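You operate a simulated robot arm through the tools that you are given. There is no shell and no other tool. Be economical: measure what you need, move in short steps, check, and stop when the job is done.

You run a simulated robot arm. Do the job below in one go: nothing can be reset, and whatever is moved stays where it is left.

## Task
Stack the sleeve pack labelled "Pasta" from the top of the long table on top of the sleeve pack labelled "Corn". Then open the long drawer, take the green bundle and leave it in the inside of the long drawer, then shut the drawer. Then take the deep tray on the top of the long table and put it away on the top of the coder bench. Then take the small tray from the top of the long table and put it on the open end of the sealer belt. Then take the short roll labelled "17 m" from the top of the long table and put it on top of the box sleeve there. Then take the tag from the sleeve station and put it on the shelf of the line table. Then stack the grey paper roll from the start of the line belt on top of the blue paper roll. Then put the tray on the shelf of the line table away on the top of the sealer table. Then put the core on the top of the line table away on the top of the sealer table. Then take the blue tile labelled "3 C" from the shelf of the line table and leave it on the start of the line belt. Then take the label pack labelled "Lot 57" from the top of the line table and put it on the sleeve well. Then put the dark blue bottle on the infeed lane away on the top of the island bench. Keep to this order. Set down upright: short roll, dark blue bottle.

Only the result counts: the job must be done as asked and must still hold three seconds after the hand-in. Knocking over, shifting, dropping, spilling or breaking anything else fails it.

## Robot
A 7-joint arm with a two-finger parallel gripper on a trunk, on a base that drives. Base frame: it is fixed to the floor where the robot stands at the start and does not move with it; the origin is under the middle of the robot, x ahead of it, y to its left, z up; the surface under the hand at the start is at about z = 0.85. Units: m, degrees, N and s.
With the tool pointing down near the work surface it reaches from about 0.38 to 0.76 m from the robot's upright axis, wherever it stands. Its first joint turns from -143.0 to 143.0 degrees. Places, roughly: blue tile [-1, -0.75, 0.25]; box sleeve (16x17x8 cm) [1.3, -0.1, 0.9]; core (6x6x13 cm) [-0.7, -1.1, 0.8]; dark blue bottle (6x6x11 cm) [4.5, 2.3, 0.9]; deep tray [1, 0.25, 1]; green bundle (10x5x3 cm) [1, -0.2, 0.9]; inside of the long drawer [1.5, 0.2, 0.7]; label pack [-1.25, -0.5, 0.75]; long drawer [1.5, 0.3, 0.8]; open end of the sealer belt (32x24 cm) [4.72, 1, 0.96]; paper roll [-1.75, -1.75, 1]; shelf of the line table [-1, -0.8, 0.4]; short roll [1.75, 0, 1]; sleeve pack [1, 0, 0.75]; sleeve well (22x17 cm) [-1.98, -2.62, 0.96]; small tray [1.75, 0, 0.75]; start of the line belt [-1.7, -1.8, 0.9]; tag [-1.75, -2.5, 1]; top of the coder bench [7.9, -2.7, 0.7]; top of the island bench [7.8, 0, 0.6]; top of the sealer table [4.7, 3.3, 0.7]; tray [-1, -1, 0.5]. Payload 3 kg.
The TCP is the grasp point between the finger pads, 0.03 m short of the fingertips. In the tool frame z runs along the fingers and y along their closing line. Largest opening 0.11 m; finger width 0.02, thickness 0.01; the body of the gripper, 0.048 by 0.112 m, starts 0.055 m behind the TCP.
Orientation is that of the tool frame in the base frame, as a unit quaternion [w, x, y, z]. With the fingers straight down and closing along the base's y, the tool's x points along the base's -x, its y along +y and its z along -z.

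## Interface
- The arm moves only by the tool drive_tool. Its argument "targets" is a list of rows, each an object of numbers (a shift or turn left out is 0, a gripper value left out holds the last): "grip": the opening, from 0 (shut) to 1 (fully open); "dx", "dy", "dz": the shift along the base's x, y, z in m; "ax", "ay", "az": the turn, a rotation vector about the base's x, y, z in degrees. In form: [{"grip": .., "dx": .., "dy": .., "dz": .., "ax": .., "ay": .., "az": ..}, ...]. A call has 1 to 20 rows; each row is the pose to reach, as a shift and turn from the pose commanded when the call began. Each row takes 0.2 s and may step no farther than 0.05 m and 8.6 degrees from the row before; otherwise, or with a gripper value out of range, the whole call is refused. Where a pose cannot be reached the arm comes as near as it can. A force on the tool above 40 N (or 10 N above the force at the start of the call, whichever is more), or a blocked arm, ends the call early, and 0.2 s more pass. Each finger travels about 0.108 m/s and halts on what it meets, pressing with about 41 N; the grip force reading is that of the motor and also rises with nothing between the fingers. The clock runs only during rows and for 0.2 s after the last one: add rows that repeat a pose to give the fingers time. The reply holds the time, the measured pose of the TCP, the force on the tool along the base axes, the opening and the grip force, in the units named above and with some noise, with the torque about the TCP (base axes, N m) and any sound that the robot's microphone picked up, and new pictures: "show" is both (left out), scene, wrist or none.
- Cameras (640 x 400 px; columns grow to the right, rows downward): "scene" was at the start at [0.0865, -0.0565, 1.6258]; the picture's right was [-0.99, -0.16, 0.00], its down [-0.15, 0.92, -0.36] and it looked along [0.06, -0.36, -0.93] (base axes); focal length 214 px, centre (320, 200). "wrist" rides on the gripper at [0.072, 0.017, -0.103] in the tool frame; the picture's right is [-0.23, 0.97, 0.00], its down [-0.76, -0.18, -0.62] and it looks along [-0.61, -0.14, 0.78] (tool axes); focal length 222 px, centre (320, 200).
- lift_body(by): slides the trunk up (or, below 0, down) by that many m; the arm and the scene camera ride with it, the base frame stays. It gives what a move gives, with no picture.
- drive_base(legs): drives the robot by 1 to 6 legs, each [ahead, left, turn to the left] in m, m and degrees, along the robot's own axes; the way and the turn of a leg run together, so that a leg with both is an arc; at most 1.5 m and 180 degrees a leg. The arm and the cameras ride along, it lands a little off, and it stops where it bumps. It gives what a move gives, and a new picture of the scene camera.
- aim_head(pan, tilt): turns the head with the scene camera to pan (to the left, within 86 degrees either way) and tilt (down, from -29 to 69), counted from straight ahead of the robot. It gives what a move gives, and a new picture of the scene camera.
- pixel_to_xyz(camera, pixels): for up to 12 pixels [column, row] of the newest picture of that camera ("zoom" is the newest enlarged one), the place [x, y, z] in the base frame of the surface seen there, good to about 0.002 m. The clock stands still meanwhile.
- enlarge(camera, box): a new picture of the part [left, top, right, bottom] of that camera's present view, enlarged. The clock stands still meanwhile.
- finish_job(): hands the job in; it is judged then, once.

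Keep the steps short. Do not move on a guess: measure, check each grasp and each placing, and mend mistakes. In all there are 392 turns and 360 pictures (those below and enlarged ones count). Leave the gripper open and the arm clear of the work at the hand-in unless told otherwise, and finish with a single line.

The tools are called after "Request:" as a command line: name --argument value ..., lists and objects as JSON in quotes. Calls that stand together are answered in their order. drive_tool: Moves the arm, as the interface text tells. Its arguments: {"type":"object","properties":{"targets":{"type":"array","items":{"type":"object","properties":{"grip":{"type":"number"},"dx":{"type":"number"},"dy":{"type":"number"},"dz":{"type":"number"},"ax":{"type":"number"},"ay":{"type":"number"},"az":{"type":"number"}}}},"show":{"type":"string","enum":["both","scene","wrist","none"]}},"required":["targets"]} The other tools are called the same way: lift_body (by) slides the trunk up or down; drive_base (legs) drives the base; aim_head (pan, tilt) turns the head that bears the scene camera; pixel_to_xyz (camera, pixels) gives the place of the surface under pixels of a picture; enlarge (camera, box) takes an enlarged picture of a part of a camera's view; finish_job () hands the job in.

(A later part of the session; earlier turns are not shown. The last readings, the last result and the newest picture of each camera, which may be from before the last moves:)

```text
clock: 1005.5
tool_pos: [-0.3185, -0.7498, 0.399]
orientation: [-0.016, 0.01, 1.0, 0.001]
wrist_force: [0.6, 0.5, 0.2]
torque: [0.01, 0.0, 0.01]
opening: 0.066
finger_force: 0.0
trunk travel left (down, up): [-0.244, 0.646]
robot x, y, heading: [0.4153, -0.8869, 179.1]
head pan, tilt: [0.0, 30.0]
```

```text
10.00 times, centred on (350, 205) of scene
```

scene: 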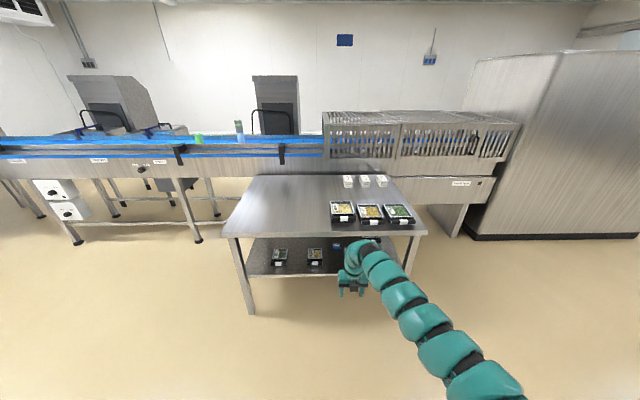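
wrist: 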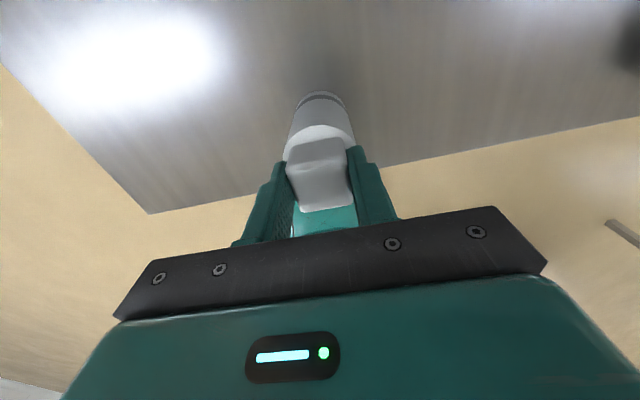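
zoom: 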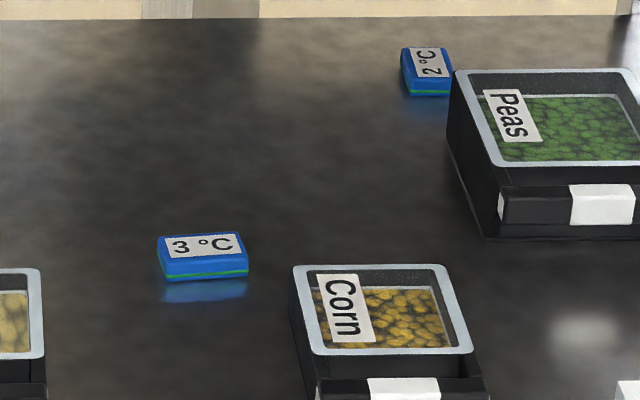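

Request:
pixel_to_xyz --camera "zoom" --pixels '[[162, 240], [240, 236], [245, 265], [168, 272], [165, 278], [246, 274], [205, 252], [295, 275], [318, 375], [45, 280], [45, 375], [440, 270]]'

```text
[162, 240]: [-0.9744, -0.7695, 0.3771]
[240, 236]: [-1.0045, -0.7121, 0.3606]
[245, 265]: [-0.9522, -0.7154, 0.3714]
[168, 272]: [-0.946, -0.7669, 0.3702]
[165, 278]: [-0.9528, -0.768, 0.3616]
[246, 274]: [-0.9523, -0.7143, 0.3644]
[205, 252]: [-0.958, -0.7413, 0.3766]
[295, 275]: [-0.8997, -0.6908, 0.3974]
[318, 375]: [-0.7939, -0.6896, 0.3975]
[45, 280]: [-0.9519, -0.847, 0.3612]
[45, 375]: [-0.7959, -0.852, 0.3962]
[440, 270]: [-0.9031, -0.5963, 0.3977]
```

Target tile "3 °C": x -0.975…-0.948, y -0.769…-0.714, only 16 mm high; corridor between Pasta (y<-0.85) and Corn (y>-0.69). Pitch the hand 57° toward -x.

Request:
drive_tool --targets '[{"ay": 7, "grip": 0.95}, {"ay": 14, "dx": -0.01}, {"ay": 21, "dx": -0.02}, {"ay": 28, "dx": -0.03}, {"ay": 35, "dx": -0.04}, {"ay": 42, "dx": -0.05}, {"ay": 49, "dx": -0.05}, {"ay": 57, "dx": -0.05}]'

```text
clock: 1007.3
tool_pos: [-0.4013, -0.7483, 0.3667]
orientation: [-0.486, 0.009, 0.874, 0.0]
wrist_force: [-1.0, -1.5, 2.1]
torque: [0.07, -0.19, -0.09]
opening: 0.1048
finger_force: 0.1
out of reach, approached as far as the arm can: row 2, 3, 4, 5, 6, 7, 8
trunk travel left (down, up): [-0.244, 0.646]
robot x, y, heading: [0.413, -0.887, 178.7]
head pan, tilt: [0.0, 30.0]
```

scene: 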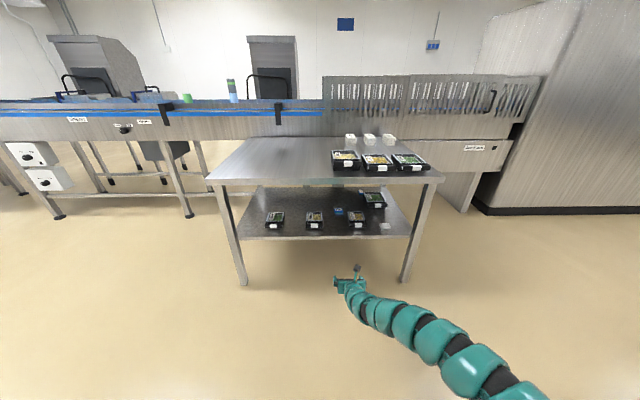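
wrist: 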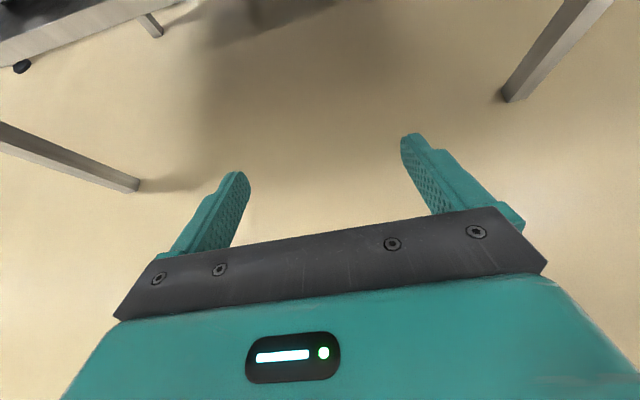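

Raise 8 cm and advance 0.3 m, then look.

Request:
lift_body --by 0.085

Request:
drive_base --legs '[[0.33, 0.012, 0.5]]'

Request:
drive_tool --targets '[{"dz": 0.0}]' --show "wrist"

```text
clock: 1008.5
tool_pos: [-0.4033, -0.7495, 0.4546]
orientation: [-0.49, 0.009, 0.871, -0.004]
wrist_force: [-0.1, 0.0, 0.1]
torque: [0.01, -0.01, 0.03]
opening: 0.1045
finger_force: 0.0
trunk travel left (down, up): [-0.329, 0.561]
robot x, y, heading: [0.4111, -0.8902, 179.2]
head pan, tilt: [0.0, 30.0]
```

```text
clock: 1010.6
tool_pos: [-0.7346, -0.7687, 0.4558]
orientation: [-0.491, 0.005, 0.871, -0.006]
wrist_force: [-0.1, 0.1, 0.9]
torque: [0.02, 0.02, 0.04]
opening: 0.1045
finger_force: 0.1
trunk travel left (down, up): [-0.329, 0.561]
robot x, y, heading: [0.0858, -0.8999, 179.5]
head pan, tilt: [0.0, 30.0]
```

scene: 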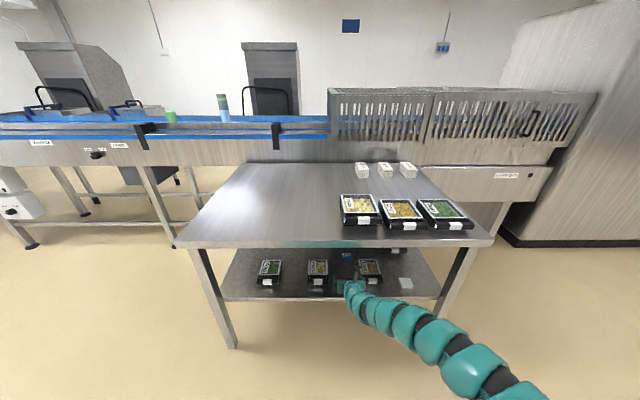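

```text
clock: 1011.0
tool_pos: [-0.7344, -0.7679, 0.4558]
orientation: [-0.492, 0.004, 0.871, -0.006]
wrist_force: [0.6, 1.2, -0.5]
torque: [-0.01, -0.01, -0.01]
opening: 0.1047
finger_force: 0.2
trunk travel left (down, up): [-0.329, 0.561]
robot x, y, heading: [0.0825, -0.8958, 179.4]
head pan, tilt: [0.0, 30.0]
```

wrist: 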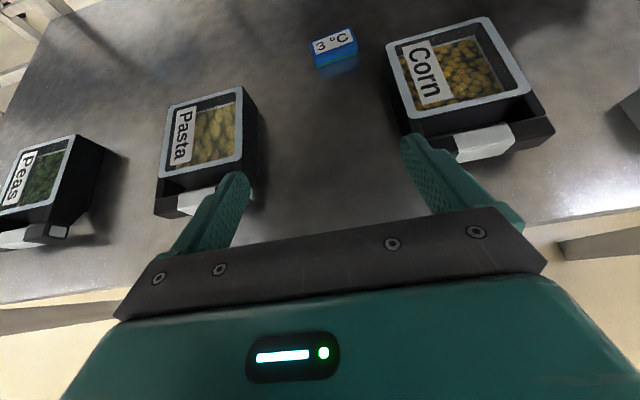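

Clear view of the corridor. Advance 0.212 m, reduce pitch 3°.

Request:
drive_base --legs '[[0.212, -0.013, 0]]'

Request:
drive_tool --targets '[{"ay": -3.5}]' --show "wrist"

Request:
pixel_to_xyz --camera "wrist" --pixels '[[310, 150], [345, 145], [320, 165], [335, 120], [300, 140]]'

```text
clock: 1012.8
tool_pos: [-0.9285, -0.755, 0.4476]
orientation: [-0.484, 0.006, 0.875, -0.01]
wrist_force: [0.3, 0.9, -0.4]
torque: [-0.02, -0.03, -0.02]
opening: 0.1044
finger_force: 0.0
trunk travel left (down, up): [-0.329, 0.561]
robot x, y, heading: [-0.1164, -0.8824, 179.6]
head pan, tilt: [0.0, 30.0]
stopped in leg 1: the robot was blocked; the commanded pose is now the measured one
```

scene: 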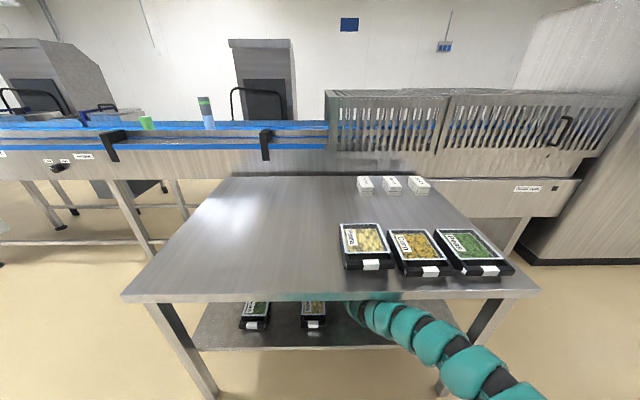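

```text
clock: 1013.2
tool_pos: [-0.9221, -0.7587, 0.4341]
orientation: [-0.451, 0.006, 0.892, -0.014]
wrist_force: [-0.5, -0.2, 0.0]
torque: [0.01, 0.0, 0.0]
opening: 0.1042
finger_force: 0.1
trunk travel left (down, up): [-0.329, 0.561]
robot x, y, heading: [-0.1167, -0.8857, 178.9]
head pan, tilt: [0.0, 30.0]
```

wrist: 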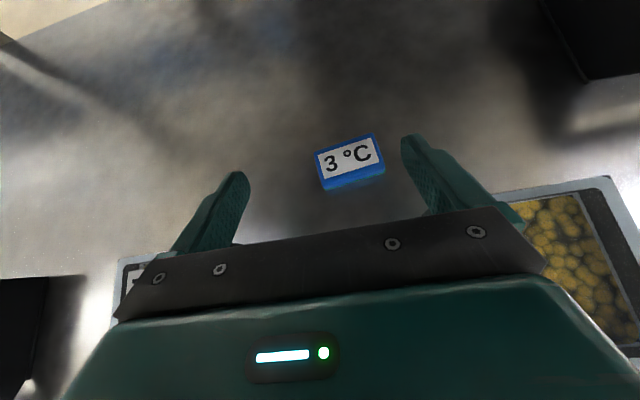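

```text
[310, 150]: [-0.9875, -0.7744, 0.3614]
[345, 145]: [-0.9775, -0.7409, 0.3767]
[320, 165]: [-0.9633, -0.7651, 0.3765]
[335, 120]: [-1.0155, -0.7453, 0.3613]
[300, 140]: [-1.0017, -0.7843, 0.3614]
```

Blocked – the forearm likely met the tabletop edge. Lower the trunk 4.5 cm (needed anyway), then continue.

Request:
lift_body --by -0.04

Request:
drive_base --legs '[[0.022, 0, 0]]'

Request:
drive_tool --targets '[{"dz": 0.0}]' --show "wrist"

```text
clock: 1014.0
tool_pos: [-0.9334, -0.7562, 0.4076]
orientation: [-0.459, 0.005, 0.888, -0.009]
wrist_force: [0.0, 0.2, 0.2]
torque: [0.0, -0.02, 0.02]
opening: 0.1044
finger_force: 0.0
trunk travel left (down, up): [-0.289, 0.601]
robot x, y, heading: [-0.1224, -0.884, 179.2]
head pan, tilt: [0.0, 30.0]
```

```text
clock: 1014.8
tool_pos: [-0.9521, -0.757, 0.4077]
orientation: [-0.457, 0.005, 0.889, -0.01]
wrist_force: [0.4, 0.1, 0.5]
torque: [-0.01, 0.01, 0.0]
opening: 0.1045
finger_force: 0.1
trunk travel left (down, up): [-0.289, 0.601]
robot x, y, heading: [-0.1424, -0.8846, 179.2]
head pan, tilt: [0.0, 30.0]
```

scene: 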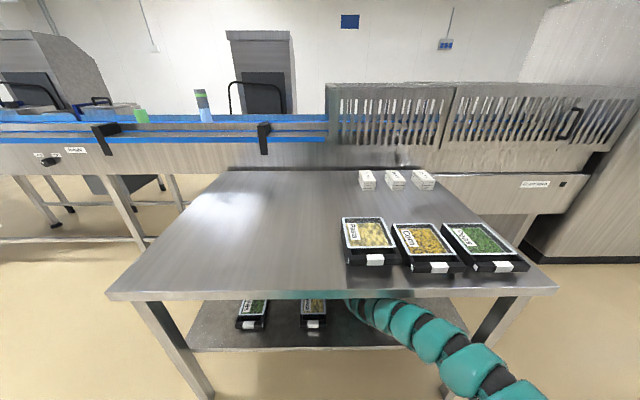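

```text
clock: 1015.2
tool_pos: [-0.9536, -0.7571, 0.4064]
orientation: [-0.458, 0.006, 0.889, -0.009]
wrist_force: [-0.1, -0.3, -0.7]
torque: [-0.01, -0.04, -0.01]
opening: 0.1046
finger_force: 0.1
trunk travel left (down, up): [-0.289, 0.601]
robot x, y, heading: [-0.1411, -0.884, 179.1]
head pan, tilt: [0.0, 30.0]
```

wrist: 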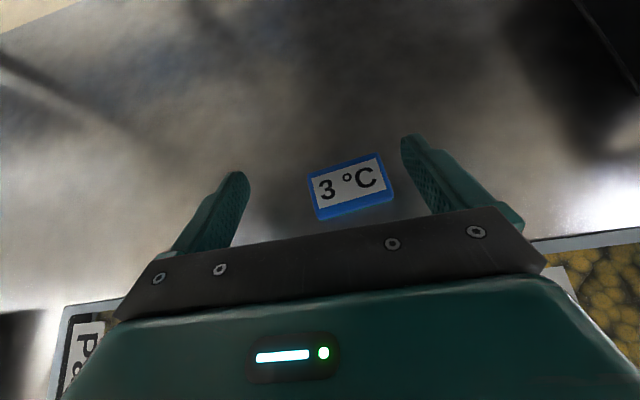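

Tile between the fingers. Lower 1.9 cm and close.

Request:
lift_body --by -0.019

Request:
drive_tool --targets '[{"grip": 0.6}, {"grip": 0.4}, {"grip": 0.4}, {"grip": 0.4}]' --show "wrist"

```text
clock: 1015.9
tool_pos: [-0.953, -0.7551, 0.3863]
orientation: [-0.457, 0.006, 0.889, -0.009]
wrist_force: [-0.6, 0.2, 0.4]
torque: [0.01, 0.0, 0.01]
opening: 0.1041
finger_force: 0.0
trunk travel left (down, up): [-0.27, 0.62]
robot x, y, heading: [-0.1404, -0.8814, 179.1]
head pan, tilt: [0.0, 30.0]
```

```text
clock: 1016.9
tool_pos: [-0.9541, -0.7563, 0.3873]
orientation: [-0.457, 0.005, 0.889, -0.01]
wrist_force: [-0.3, 0.9, -0.2]
torque: [-0.01, 0.02, 0.01]
opening: 0.0544
finger_force: 40.9
trunk travel left (down, up): [-0.27, 0.62]
robot x, y, heading: [-0.1451, -0.8859, 179.2]
head pan, tilt: [0.0, 30.0]
```

wrist: 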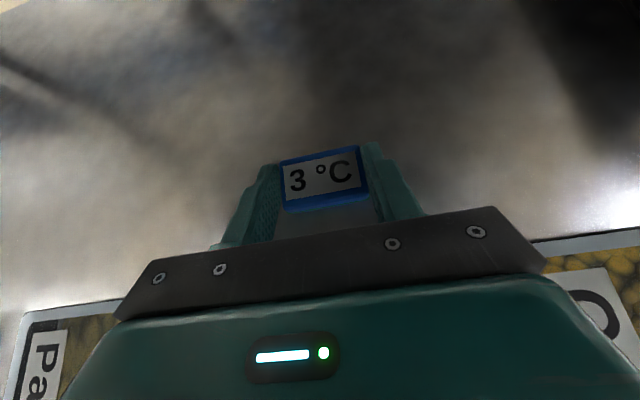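

Gripped. Lift 2 cm and back straight out.

Request:
lift_body --by 0.02

Request:
drive_base --legs '[[-0.4, 0, 0]]'

Request:
drive_tool --targets '[{"dz": 0.0}]' --show "wrist"

Request:
enlarge --camera "scene" --box '[200, 150, 460, 320]'

```text
clock: 1017.5
tool_pos: [-0.9543, -0.7557, 0.4072]
orientation: [-0.457, 0.005, 0.889, -0.01]
wrist_force: [-0.5, -0.8, -0.2]
torque: [-0.01, -0.04, 0.0]
opening: 0.0547
finger_force: 40.4
trunk travel left (down, up): [-0.29, 0.6]
robot x, y, heading: [-0.1381, -0.8849, 179.5]
head pan, tilt: [0.0, 30.0]
```

```text
clock: 1020.0
tool_pos: [-0.5535, -0.7612, 0.4074]
orientation: [-0.457, 0.005, 0.889, -0.01]
wrist_force: [0.5, 0.2, -1.3]
torque: [-0.02, 0.01, 0.02]
opening: 0.0544
finger_force: 40.9
trunk travel left (down, up): [-0.29, 0.6]
robot x, y, heading: [0.2582, -0.8838, 179.0]
head pan, tilt: [0.0, 30.0]
```

scene: 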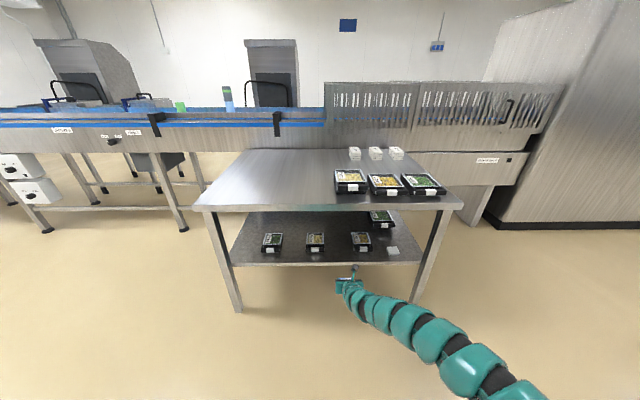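

```text
clock: 1020.4
tool_pos: [-0.5524, -0.7618, 0.4069]
orientation: [-0.458, 0.006, 0.889, -0.009]
wrist_force: [0.7, 0.6, -0.4]
torque: [-0.01, 0.01, 0.03]
opening: 0.0543
finger_force: 41.0
trunk travel left (down, up): [-0.29, 0.6]
robot x, y, heading: [0.2636, -0.887, 179.1]
head pan, tilt: [0.0, 30.0]
```

wrist: 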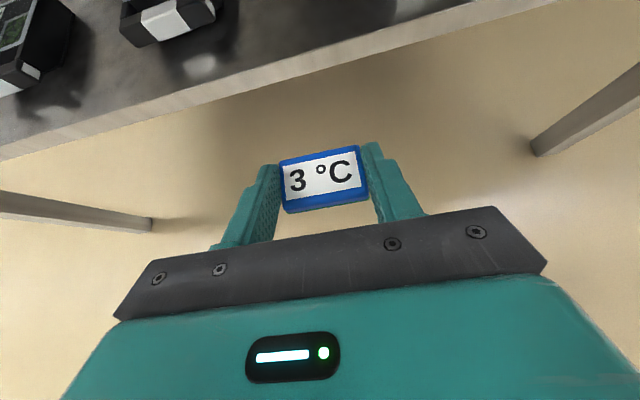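

```text
2.35 times, centred on (330, 235) of scene
```

zoom: 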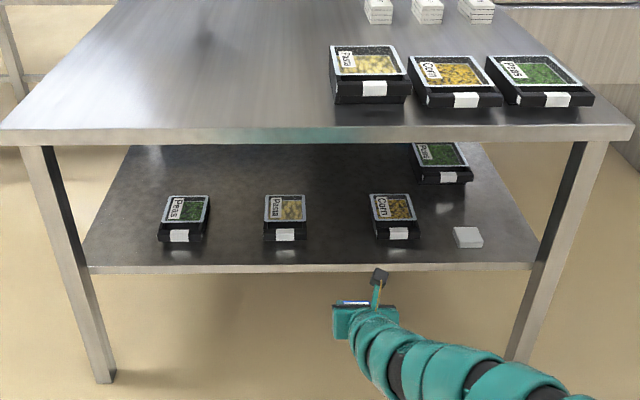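

Tile held. Raise the trunk and drive to the belt's start.

Request:
lift_body --by 0.4

Request:
lift_body --by 0.2

Request:
drive_base --legs '[[0, 0.98, 0.9], [0.9, 0, 0]]'

Request:
aim_head --pan 0 --tilt 45

```text
clock: 1024.2
tool_pos: [-0.5523, -0.7611, 0.8071]
orientation: [-0.457, 0.005, 0.889, -0.01]
wrist_force: [-0.4, -0.2, -0.5]
torque: [0.0, 0.0, 0.0]
opening: 0.0546
finger_force: 40.4
trunk travel left (down, up): [-0.69, 0.2]
robot x, y, heading: [0.2607, -0.8893, 179.3]
head pan, tilt: [0.0, 30.0]
```

```text
clock: 1026.4
tool_pos: [-0.5522, -0.7608, 1.0079]
orientation: [-0.457, 0.006, 0.889, -0.009]
wrist_force: [0.7, 0.7, -0.4]
torque: [0.03, -0.03, 0.0]
opening: 0.0545
finger_force: 41.0
trunk travel left (down, up): [-0.89, 0.0]
robot x, y, heading: [0.258, -0.8882, 179.6]
head pan, tilt: [0.0, 30.0]
```

```text
clock: 1035.8
tool_pos: [-1.4558, -1.7777, 1.0068]
orientation: [-0.457, -0.008, 0.889, -0.016]
wrist_force: [-0.7, -0.3, -0.4]
torque: [-0.02, 0.01, 0.02]
opening: 0.0541
finger_force: 40.5
trunk travel left (down, up): [-0.89, 0.0]
robot x, y, heading: [-0.6438, -1.8804, -179.1]
head pan, tilt: [0.0, 30.0]
```

scene: 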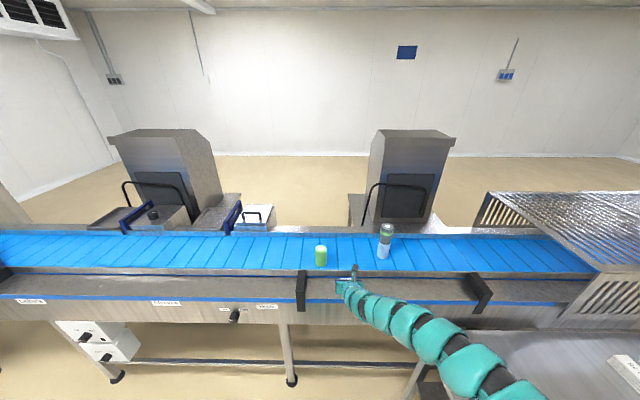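

```text
clock: 1036.6
tool_pos: [-1.4561, -1.7782, 1.0079]
orientation: [-0.458, -0.008, 0.889, -0.016]
wrist_force: [0.3, -0.1, -0.4]
torque: [-0.03, 0.01, -0.03]
opening: 0.0545
finger_force: 40.3
trunk travel left (down, up): [-0.89, 0.0]
robot x, y, heading: [-0.6402, -1.8788, -179.1]
head pan, tilt: [0.0, 45.0]
```

scene: 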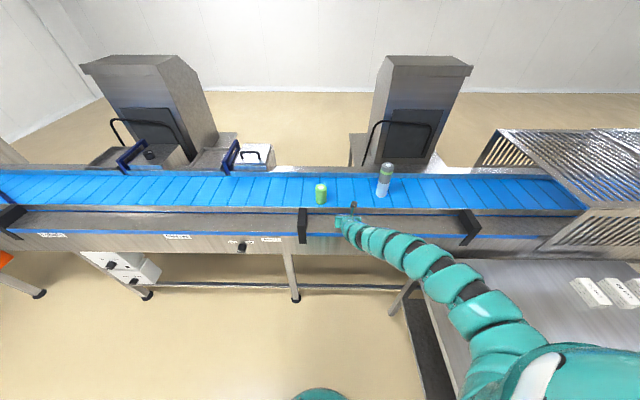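

Advance so the TCP is at about (-1.72, -1.74), between the green roll and the stack.

Request:
drive_base --legs '[[0.264, -0.042, 0]]'

Request:
enlarge --camera "scene" --box '[280, 140, 420, 260]'

Request:
drive_tool --targets '[{"dz": 0.0}]' --show "wrist"

```text
clock: 1038.5
tool_pos: [-1.7217, -1.7407, 1.0057]
orientation: [-0.456, -0.008, 0.89, -0.016]
wrist_force: [-0.7, 0.8, 0.2]
torque: [-0.01, 0.02, -0.01]
opening: 0.0546
finger_force: 41.0
trunk travel left (down, up): [-0.89, 0.0]
robot x, y, heading: [-0.9066, -1.8426, -179.1]
head pan, tilt: [0.0, 45.0]
```

scene: 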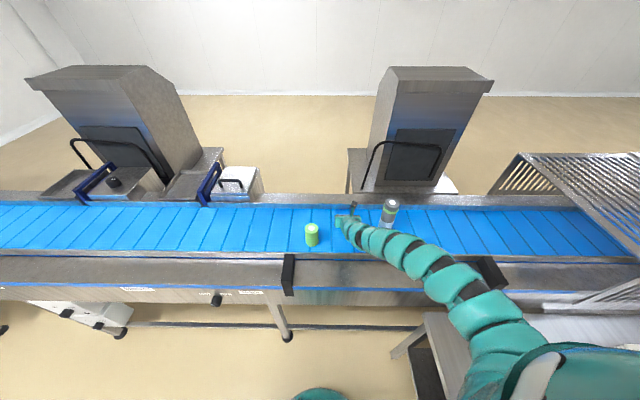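

```text
3.33 times, centred on (350, 200) of scene
```

zoom: 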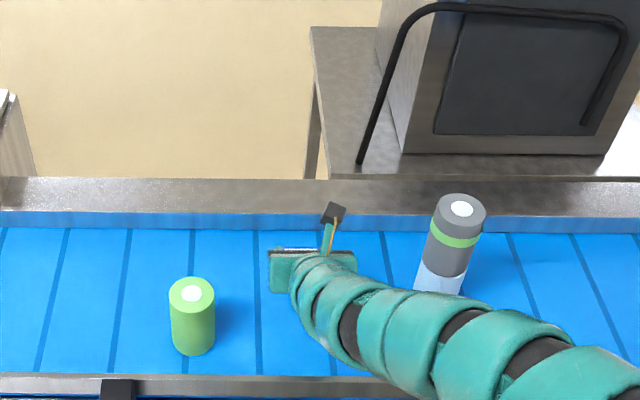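

```text
clock: 1038.9
tool_pos: [-1.7209, -1.7413, 1.007]
orientation: [-0.457, -0.008, 0.889, -0.016]
wrist_force: [0.4, 0.0, -0.5]
torque: [-0.01, -0.01, 0.02]
opening: 0.0541
finger_force: 41.1
trunk travel left (down, up): [-0.89, 0.0]
robot x, y, heading: [-0.9105, -1.8411, -179.3]
head pan, tilt: [0.0, 45.0]
```

wrist: 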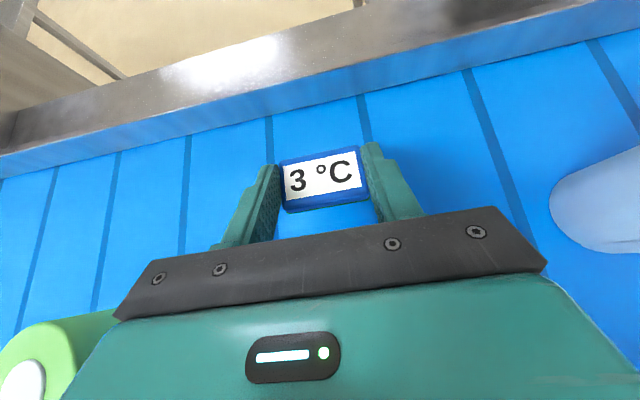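

Free of the stack. Lower by trunk to ~0.958.

Request:
lift_body --by -0.044

Request:
lift_body --by -0.005

Request:
drive_tool --targets '[{"dz": 0.0}]' --show "wrist"

```text
clock: 1039.8
tool_pos: [-1.7223, -1.7402, 0.9632]
orientation: [-0.457, -0.008, 0.889, -0.016]
wrist_force: [-0.3, 0.1, -0.9]
torque: [0.0, -0.03, 0.0]
opening: 0.0544
finger_force: 40.8
trunk travel left (down, up): [-0.846, 0.044]
robot x, y, heading: [-0.9043, -1.8446, -179.2]
head pan, tilt: [0.0, 45.0]
```

```text
clock: 1040.3
tool_pos: [-1.7221, -1.7395, 0.9584]
orientation: [-0.457, -0.008, 0.889, -0.016]
wrist_force: [-0.1, -0.9, -1.0]
torque: [0.04, 0.06, 0.03]
opening: 0.0543
finger_force: 41.1
trunk travel left (down, up): [-0.841, 0.049]
robot x, y, heading: [-0.9067, -1.84, -179.1]
head pan, tilt: [0.0, 45.0]
```

```text
clock: 1040.7
tool_pos: [-1.7221, -1.7404, 0.9587]
orientation: [-0.456, -0.008, 0.89, -0.016]
wrist_force: [0.4, -0.1, 0.2]
torque: [-0.03, 0.01, -0.01]
opening: 0.0545
finger_force: 41.2
trunk travel left (down, up): [-0.841, 0.049]
robot x, y, heading: [-0.905, -1.8436, -179.1]
head pan, tilt: [0.0, 45.0]
```

wrist: 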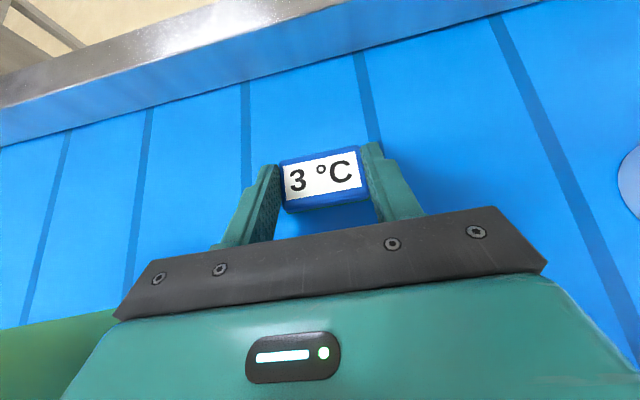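

Almost touching. Lower 2 mm more and release, then rise and back out.

Request:
lift_body --by -0.002

Request:
drive_tool --targets '[{"grip": 0.62}, {"grip": 0.75}, {"grip": 0.75}]' --show "none"

Request:
lift_body --by 0.051

Request:
drive_base --legs '[[-0.35, 0, 0]]'

Request:
enlarge --camera "scene" --box '[280, 140, 420, 260]'

```text
clock: 1041.2
tool_pos: [-1.7219, -1.7409, 0.9571]
orientation: [-0.458, -0.008, 0.889, -0.015]
wrist_force: [-1.7, 0.8, 8.8]
torque: [0.2, 0.11, 0.02]
opening: 0.0543
finger_force: 40.6
trunk travel left (down, up): [-0.839, 0.051]
robot x, y, heading: [-0.9062, -1.8426, -179.3]
head pan, tilt: [0.0, 45.0]
```

```text
clock: 1042.0
tool_pos: [-1.721, -1.7419, 0.9572]
orientation: [-0.457, -0.008, 0.889, -0.016]
wrist_force: [2.4, -2.6, 4.4]
torque: [0.12, 0.07, 0.0]
opening: 0.0808
finger_force: 0.1
trunk travel left (down, up): [-0.839, 0.051]
robot x, y, heading: [-0.9073, -1.8396, -179.1]
head pan, tilt: [0.0, 45.0]
```

```text
clock: 1043.0
tool_pos: [-1.7222, -1.7409, 1.0068]
orientation: [-0.457, -0.007, 0.889, -0.016]
wrist_force: [0.1, 0.5, 0.2]
torque: [-0.01, -0.02, -0.01]
opening: 0.0822
finger_force: 0.0
trunk travel left (down, up): [-0.89, 0.0]
robot x, y, heading: [-0.907, -1.8423, -178.9]
head pan, tilt: [0.0, 45.0]
```

```text
clock: 1045.3
tool_pos: [-1.3664, -1.7342, 1.0069]
orientation: [-0.457, -0.008, 0.889, -0.016]
wrist_force: [1.1, 0.0, -0.4]
torque: [0.0, 0.02, -0.02]
opening: 0.0827
finger_force: 0.0
trunk travel left (down, up): [-0.89, 0.0]
robot x, y, heading: [-0.5514, -1.8346, -179.1]
head pan, tilt: [0.0, 45.0]
```

scene: 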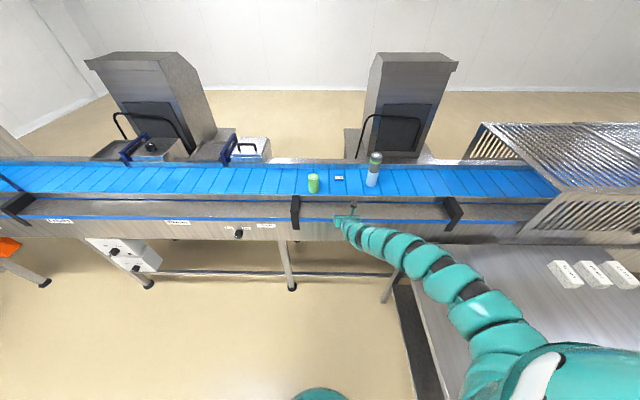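

```text
3.33 times, centred on (350, 200) of scene
```

zoom: 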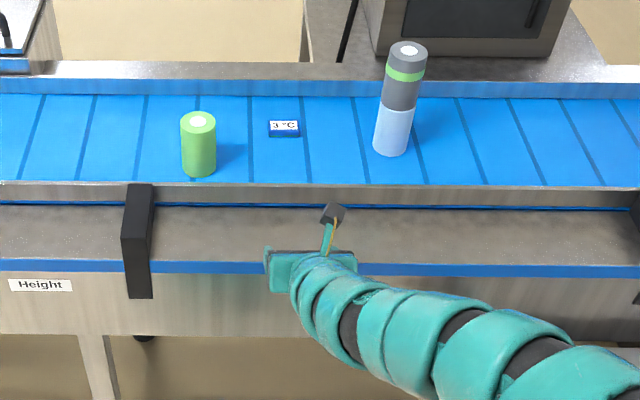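

Tile and stack are fine. Now un-pitch the hand, away from the line.

Request:
drive_base --legs '[[-0.3, 0, -1]]'

Request:
drive_tool --targets '[{"ay": -7}, {"ay": -14, "dx": 0.01}, {"ay": -21, "dx": 0.02}, {"ay": -28, "dx": 0.04}, {"ay": -35, "dx": 0.06}, {"ay": -42, "dx": 0.08}, {"ay": -49, "dx": 0.1}, {"ay": -54.5, "dx": 0.12}, {"ay": -54.5, "dx": 0.14}]' --show "none"

```text
clock: 1047.3
tool_pos: [-1.0658, -1.7189, 1.0074]
orientation: [-0.457, 0.0, 0.89, -0.012]
wrist_force: [0.0, 0.3, -0.9]
torque: [-0.04, -0.02, -0.02]
opening: 0.0823
finger_force: 0.1
trunk travel left (down, up): [-0.89, 0.0]
robot x, y, heading: [-0.2552, -1.8385, -179.9]
head pan, tilt: [0.0, 45.0]
```

scene: 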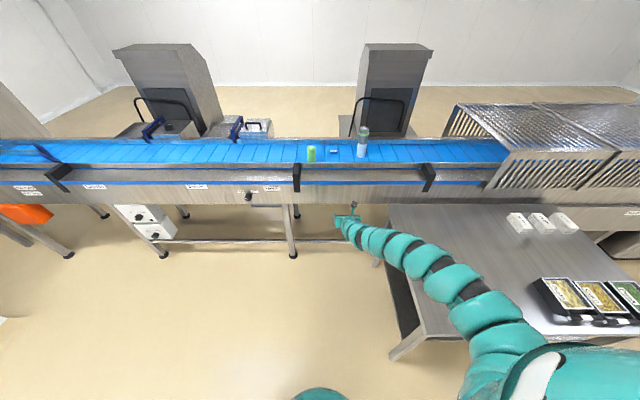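

```text
clock: 1049.3
tool_pos: [-0.9317, -1.7187, 1.0051]
orientation: [0.002, 0.005, 1.0, -0.011]
wrist_force: [-0.3, -0.1, 0.0]
torque: [0.0, 0.03, 0.03]
opening: 0.0827
finger_force: 0.1
out of reach, approached as far as the arm can: row 9
trunk travel left (down, up): [-0.89, 0.0]
robot x, y, heading: [-0.2537, -1.8366, -180.1]
head pan, tilt: [0.0, 45.0]
```

Request:
drive_base --legs '[[-0.25, 0, 0], [0, -1.2, 0], [0, -1.2, 0], [0, 0, 90]]'

Request:
aim_head --pan -50 --tilt 40

Request:
pixel_to_xyz --camera "scene" --pixels '[[320, 200], [400, 200], [250, 200], [320, 300], [200, 220], [450, 300], [500, 250], [380, 330], [280, 160], [160, 240]]'

```text
clock: 1066.4
tool_pos: [-0.1005, -0.1164, 1.0031]
orientation: [-0.009, 0.714, -0.7, 0.008]
wrist_force: [0.6, 0.0, -0.2]
torque: [0.03, 0.0, -0.02]
opening: 0.0826
finger_force: 0.1
trunk travel left (down, up): [-0.89, 0.0]
robot x, y, heading: [-0.0049, 0.5645, -88.2]
head pan, tilt: [0.0, 45.0]
```

scene: 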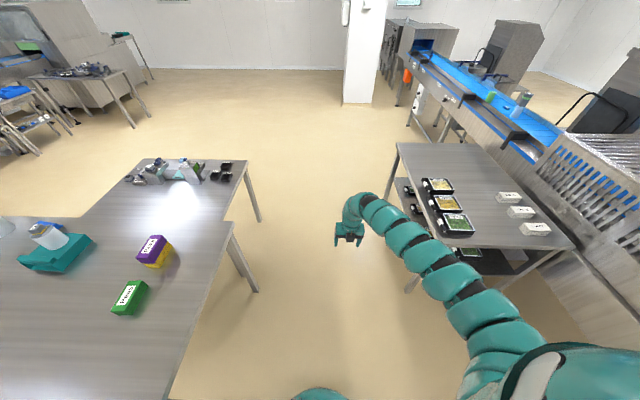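

```text
clock: 1067.6
tool_pos: [-0.1007, -0.1163, 1.005]
orientation: [-0.009, 0.713, -0.701, 0.006]
wrist_force: [0.6, 1.3, 0.5]
torque: [-0.02, 0.01, 0.03]
opening: 0.0825
finger_force: 0.0
trunk travel left (down, up): [-0.89, 0.0]
robot x, y, heading: [-0.0037, 0.5659, -88.5]
head pan, tilt: [-50.0, 40.0]
```

scene: 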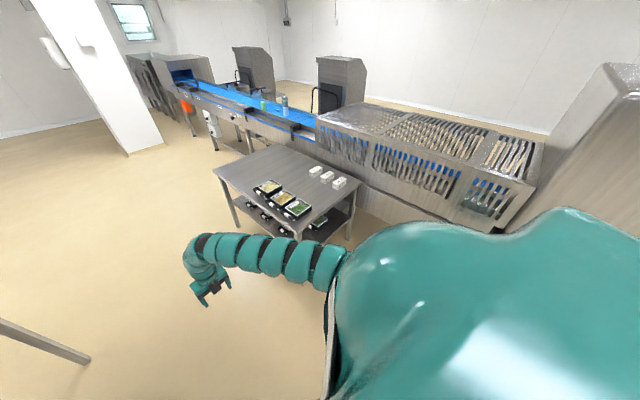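

```text
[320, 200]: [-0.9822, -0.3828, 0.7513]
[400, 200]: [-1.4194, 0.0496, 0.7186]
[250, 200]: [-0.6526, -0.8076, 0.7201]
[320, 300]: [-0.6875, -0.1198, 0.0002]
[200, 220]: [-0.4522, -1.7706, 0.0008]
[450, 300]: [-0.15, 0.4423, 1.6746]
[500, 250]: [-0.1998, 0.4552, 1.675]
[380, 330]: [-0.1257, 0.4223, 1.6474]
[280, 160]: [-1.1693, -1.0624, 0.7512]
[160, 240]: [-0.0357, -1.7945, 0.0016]
```

Request:
enlarge --camera "scene" --box '[295, 155, 360, 200]'

```text
8.89 times, centred on (328, 178) of scene
```

zoom: 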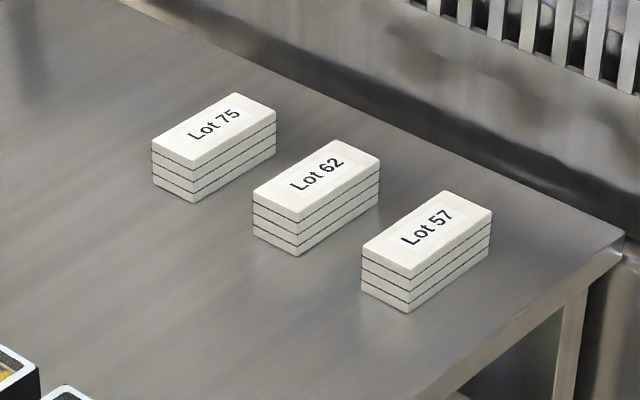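

Request:
pixel_to_xyz --camera "zoom" --pixels '[[444, 195], [490, 213], [410, 272], [364, 255], [428, 235], [410, 308], [335, 145], [377, 160], [300, 218], [620, 232], [450, 370]]'

```text
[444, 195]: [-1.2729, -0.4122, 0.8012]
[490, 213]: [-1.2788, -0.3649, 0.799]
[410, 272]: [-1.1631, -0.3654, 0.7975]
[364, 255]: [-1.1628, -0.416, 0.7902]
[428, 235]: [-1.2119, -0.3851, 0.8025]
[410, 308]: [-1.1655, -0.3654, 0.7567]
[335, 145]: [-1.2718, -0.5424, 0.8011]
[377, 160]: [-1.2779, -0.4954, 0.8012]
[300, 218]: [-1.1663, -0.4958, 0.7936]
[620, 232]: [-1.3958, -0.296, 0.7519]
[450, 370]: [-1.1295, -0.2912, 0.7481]
```

"Lot 57" is the nearest pack: centre (-1.219, -0.389), 50 mm wide in y, top 0.802. Turn the hand -90° and drive to the table's north end.

Request:
drive_tool --targets '[{"az": -8}, {"az": -16}, {"az": -24}, {"az": -32}, {"az": -40}, {"az": -48}, {"az": -56}, {"az": -64}, {"az": -72}, {"az": -80}, {"az": -88}, {"az": -91}]' --show "none"

Request:
drive_base --legs '[[0, 0, -1.5], [0, -0.98, 0]]'

Request:
aim_head --pan 0 --tilt 50

```text
clock: 1070.2
tool_pos: [-0.1002, -0.1222, 1.0011]
orientation: [0.002, -0.001, 1.0, -0.011]
wrist_force: [-0.4, 0.0, 0.4]
torque: [-0.01, 0.03, 0.01]
opening: 0.0826
finger_force: 0.1
out of reach, approached as far as the arm can: row 6, 7, 8, 9, 10, 11, 12
trunk travel left (down, up): [-0.89, 0.0]
robot x, y, heading: [-0.0072, 0.5626, -88.0]
head pan, tilt: [-50.0, 40.0]
```

```text
clock: 1075.6
tool_pos: [-1.0901, -0.1246, 1.0028]
orientation: [0.002, 0.01, 1.0, -0.01]
wrist_force: [-0.2, 1.3, -0.1]
torque: [0.01, 0.03, -0.01]
opening: 0.0826
finger_force: 0.1
trunk travel left (down, up): [-0.89, 0.0]
robot x, y, heading: [-0.9771, 0.5561, -89.8]
head pan, tilt: [-50.0, 40.0]
```

scene: 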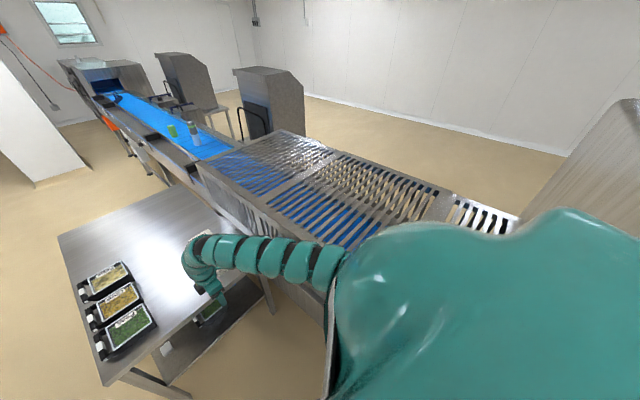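

```text
clock: 1076.8
tool_pos: [-1.0889, -0.1247, 1.0031]
orientation: [0.001, 0.01, 1.0, -0.01]
wrist_force: [0.0, 0.2, 0.1]
torque: [-0.01, -0.03, -0.01]
opening: 0.0825
finger_force: 0.1
trunk travel left (down, up): [-0.89, 0.0]
robot x, y, heading: [-0.9811, 0.559, -89.5]
head pan, tilt: [0.0, 50.0]
```

scene: 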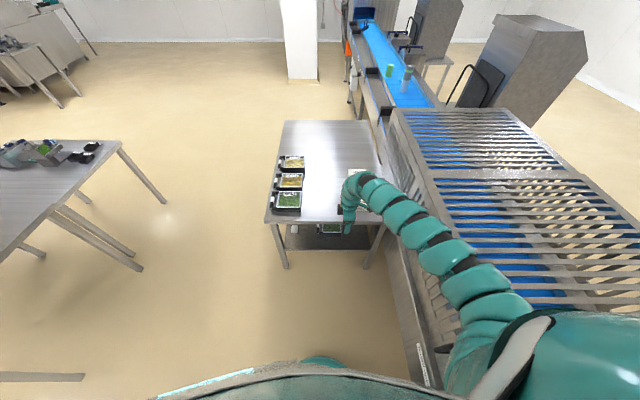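

Request:
drive_base --legs '[[0.262, -0.1, -0.4]]'

Request:
drive_tool --targets '[{"dx": -0.015}, {"dx": -0.03}, {"dx": -0.03, "dz": -0.03}, {"dx": -0.03, "dz": -0.06}]'

```text
clock: 1078.7
tool_pos: [-1.1919, -0.3865, 1.0024]
orientation: [0.002, 0.014, 1.0, -0.009]
wrist_force: [0.5, -0.8, -0.4]
torque: [0.0, -0.03, 0.04]
opening: 0.0823
finger_force: 0.0
trunk travel left (down, up): [-0.89, 0.0]
robot x, y, heading: [-1.0761, 0.2984, -89.9]
head pan, tilt: [0.0, 50.0]
```

scene: 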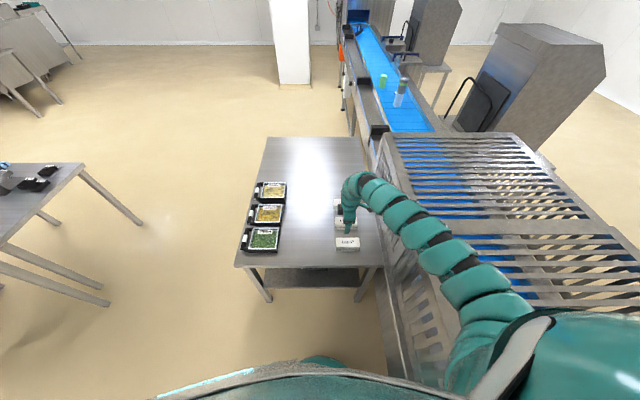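

```text
clock: 1079.7
tool_pos: [-1.2241, -0.3857, 0.9425]
orientation: [0.002, 0.015, 1.0, -0.011]
wrist_force: [0.0, 0.4, 0.1]
torque: [-0.02, -0.02, -0.03]
opening: 0.0825
finger_force: 0.0
trunk travel left (down, up): [-0.89, 0.0]
robot x, y, heading: [-1.0816, 0.2972, -90.0]
head pan, tilt: [0.0, 50.0]
```

scene: 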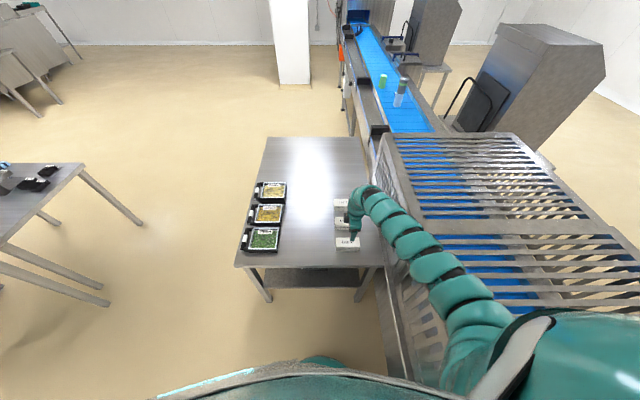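
wrist: 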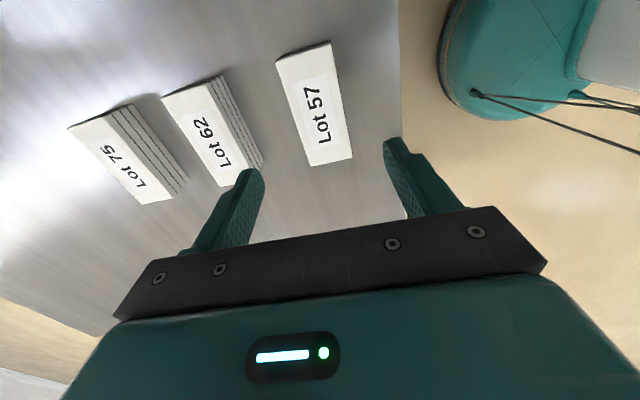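

Lot 57 between the fingers. Lower by trunk 0.12 then arm.

Request:
lift_body --by -0.12

Request:
drive_tool --targets '[{"dx": 0.004, "dy": -0.003, "dz": -0.02}, {"dx": 0.004, "dy": -0.003, "dz": -0.037}, {"dx": 0.004, "dy": -0.003, "dz": -0.037, "grip": 0.35}, {"dx": 0.004, "dy": -0.003, "dz": -0.037, "grip": 0.35}, {"dx": 0.004, "dy": -0.003, "dz": -0.037, "grip": 0.35}]' --show "wrist"

```text
clock: 1081.2
tool_pos: [-1.2242, -0.3842, 0.8228]
orientation: [0.001, 0.015, 1.0, -0.011]
wrist_force: [-0.3, 0.1, 0.5]
torque: [0.02, -0.01, 0.01]
opening: 0.0825
finger_force: 0.1
trunk travel left (down, up): [-0.77, 0.12]
robot x, y, heading: [-1.0753, 0.2982, -90.0]
head pan, tilt: [0.0, 50.0]
```

```text
clock: 1082.4
tool_pos: [-1.2195, -0.3887, 0.7856]
orientation: [0.001, 0.016, 1.0, -0.009]
wrist_force: [0.1, -0.2, -0.4]
torque: [-0.01, -0.01, 0.0]
opening: 0.0544
finger_force: 40.7
trunk travel left (down, up): [-0.77, 0.12]
robot x, y, heading: [-1.0756, 0.2994, -90.1]
head pan, tilt: [0.0, 50.0]
```

wrist: 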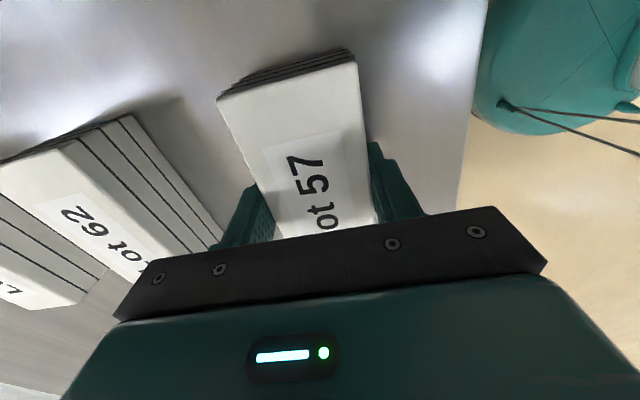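

Gripped. Lift and drive to the sleeve station to inspect the well.

Request:
drive_tool --targets '[{"dz": 0.02}, {"dz": 0.04}]' --show "none"

Request:
lift_body --by 0.12

Request:
drive_base --legs '[[-0.35, 0, 0], [0, 1.07, 0], [1.1, 0, 0], [1.1, 0, 0], [0.95, 0, 0], [0, 0, -90]]'

```text
clock: 1083.0
tool_pos: [-1.2195, -0.3889, 0.8268]
orientation: [0.0, 0.014, 1.0, -0.009]
wrist_force: [0.6, 1.6, -1.0]
torque: [0.02, 0.03, -0.01]
opening: 0.0548
finger_force: 40.9
trunk travel left (down, up): [-0.77, 0.12]
robot x, y, heading: [-1.077, 0.2962, -90.0]
head pan, tilt: [0.0, 50.0]
```

```text
clock: 1084.5
tool_pos: [-1.2191, -0.3894, 0.9454]
orientation: [0.002, 0.014, 1.0, -0.01]
wrist_force: [-0.6, 1.0, -2.6]
torque: [0.01, 0.02, -0.02]
opening: 0.0547
finger_force: 41.2
trunk travel left (down, up): [-0.89, 0.0]
robot x, y, heading: [-1.0762, 0.2992, -90.1]
head pan, tilt: [0.0, 50.0]
```

```text
clock: 1087.0
tool_pos: [-1.2172, -0.0403, 0.9447]
orientation: [0.001, 0.014, 1.0, -0.01]
wrist_force: [-0.1, 0.3, -2.8]
torque: [0.01, -0.01, 0.03]
opening: 0.0549
finger_force: 40.8
trunk travel left (down, up): [-0.89, 0.0]
robot x, y, heading: [-1.0745, 0.6495, -89.9]
head pan, tilt: [0.0, 50.0]
stopped in leg 2: the robot was blocked; the commanded pose is now the measured one
```

scene: 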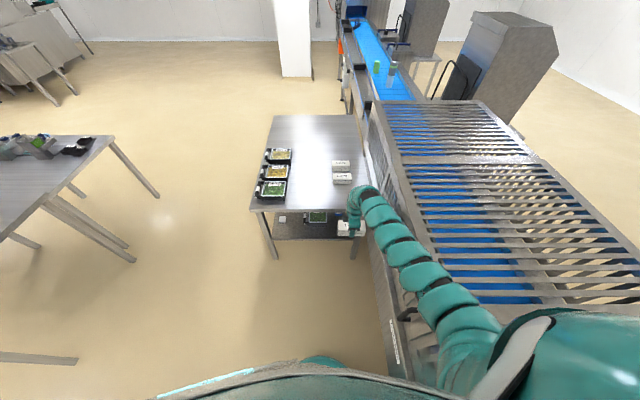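

Blocked at the sidestep; I try a small forward move then left.

Request:
drive_base --legs '[[0.08, 0.0, 0], [0, 0.3, 0]]'

```text
clock: 1089.7
tool_pos: [-0.915, -0.1201, 0.9454]
orientation: [0.001, 0.013, 1.0, -0.01]
wrist_force: [0.1, -1.2, -1.9]
torque: [-0.02, 0.03, 0.02]
opening: 0.0545
finger_force: 41.1
trunk travel left (down, up): [-0.89, 0.0]
robot x, y, heading: [-0.7788, 0.5702, -89.9]
head pan, tilt: [0.0, 50.0]
```

scene: 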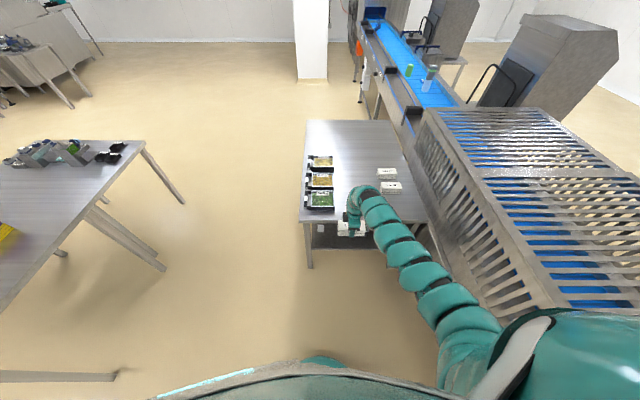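

Request:
drive_base --legs '[[0, 0.78, 0], [1.1, 0, 0], [1.1, 0, 0], [1.05, 0, 0], [0, 0, -90]]'

Request:
drive_base --legs '[[0.85, 0, 0]]'

Request:
aim_head --pan 0 --tilt 40

Request:
enlarge --camera "scene" --box '[220, 130, 420, 260]'

```text
clock: 1113.3
tool_pos: [-0.7076, -2.5078, 0.9454]
orientation: [-0.007, 0.731, 0.682, -0.008]
wrist_force: [0.6, 0.6, -1.9]
torque: [-0.01, 0.03, 0.01]
opening: 0.0545
finger_force: 40.7
trunk travel left (down, up): [-0.89, 0.0]
robot x, y, heading: [-0.0297, -2.6784, 177.5]
head pan, tilt: [0.0, 50.0]
```

scene: 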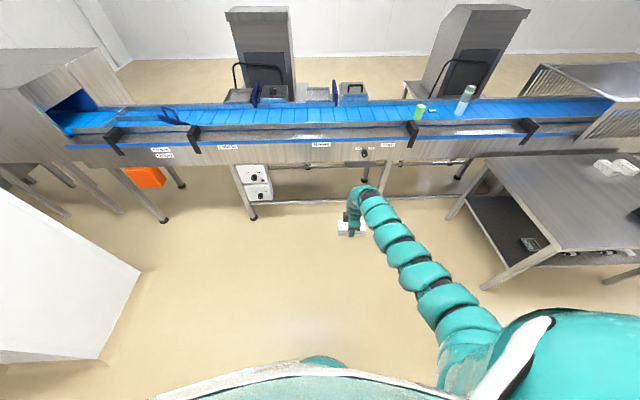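

```text
clock: 1116.8
tool_pos: [-1.3891, -2.4726, 0.9442]
orientation: [0.001, 0.733, 0.681, 0.001]
wrist_force: [2.5, 1.8, -2.5]
torque: [-0.01, -0.05, -0.02]
opening: 0.0546
finger_force: 41.6
trunk travel left (down, up): [-0.89, 0.0]
robot x, y, heading: [-0.7181, -2.6467, 177.1]
head pan, tilt: [0.0, 50.0]
stopped in leg 1: the force on the tool passed its limit at 143 N (the readings are from after the stop); the commanded pose is now the measured one
```

scene: 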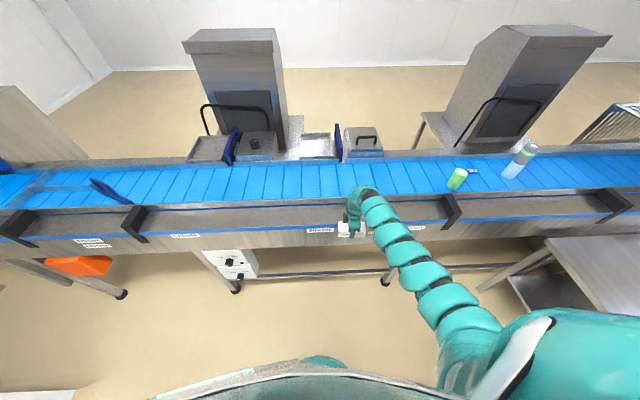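

```text
clock: 1117.5
tool_pos: [-1.3879, -2.4733, 0.9442]
orientation: [0.002, 0.733, 0.68, 0.002]
wrist_force: [4.7, 1.8, -4.7]
torque: [0.03, -0.23, -0.05]
opening: 0.0547
finger_force: 41.0
trunk travel left (down, up): [-0.89, 0.0]
robot x, y, heading: [-0.7174, -2.6486, 177.3]
head pan, tilt: [0.0, 40.0]
```

scene: 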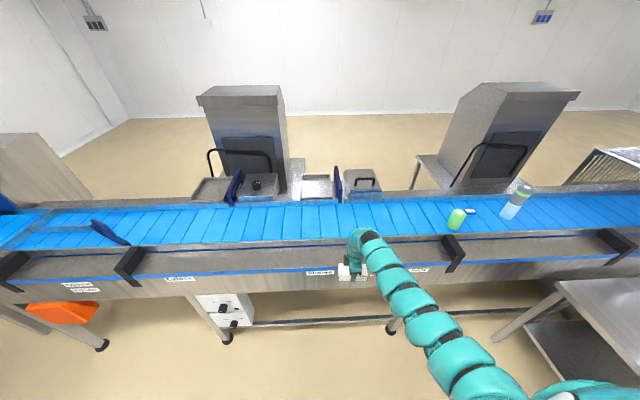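

```text
3.08 times, centred on (320, 195) of scene
```

zoom: 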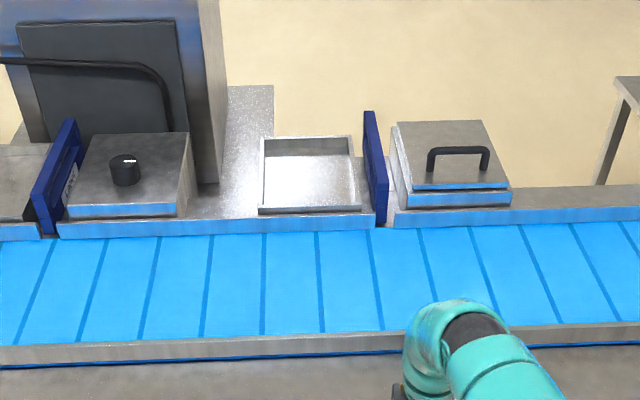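

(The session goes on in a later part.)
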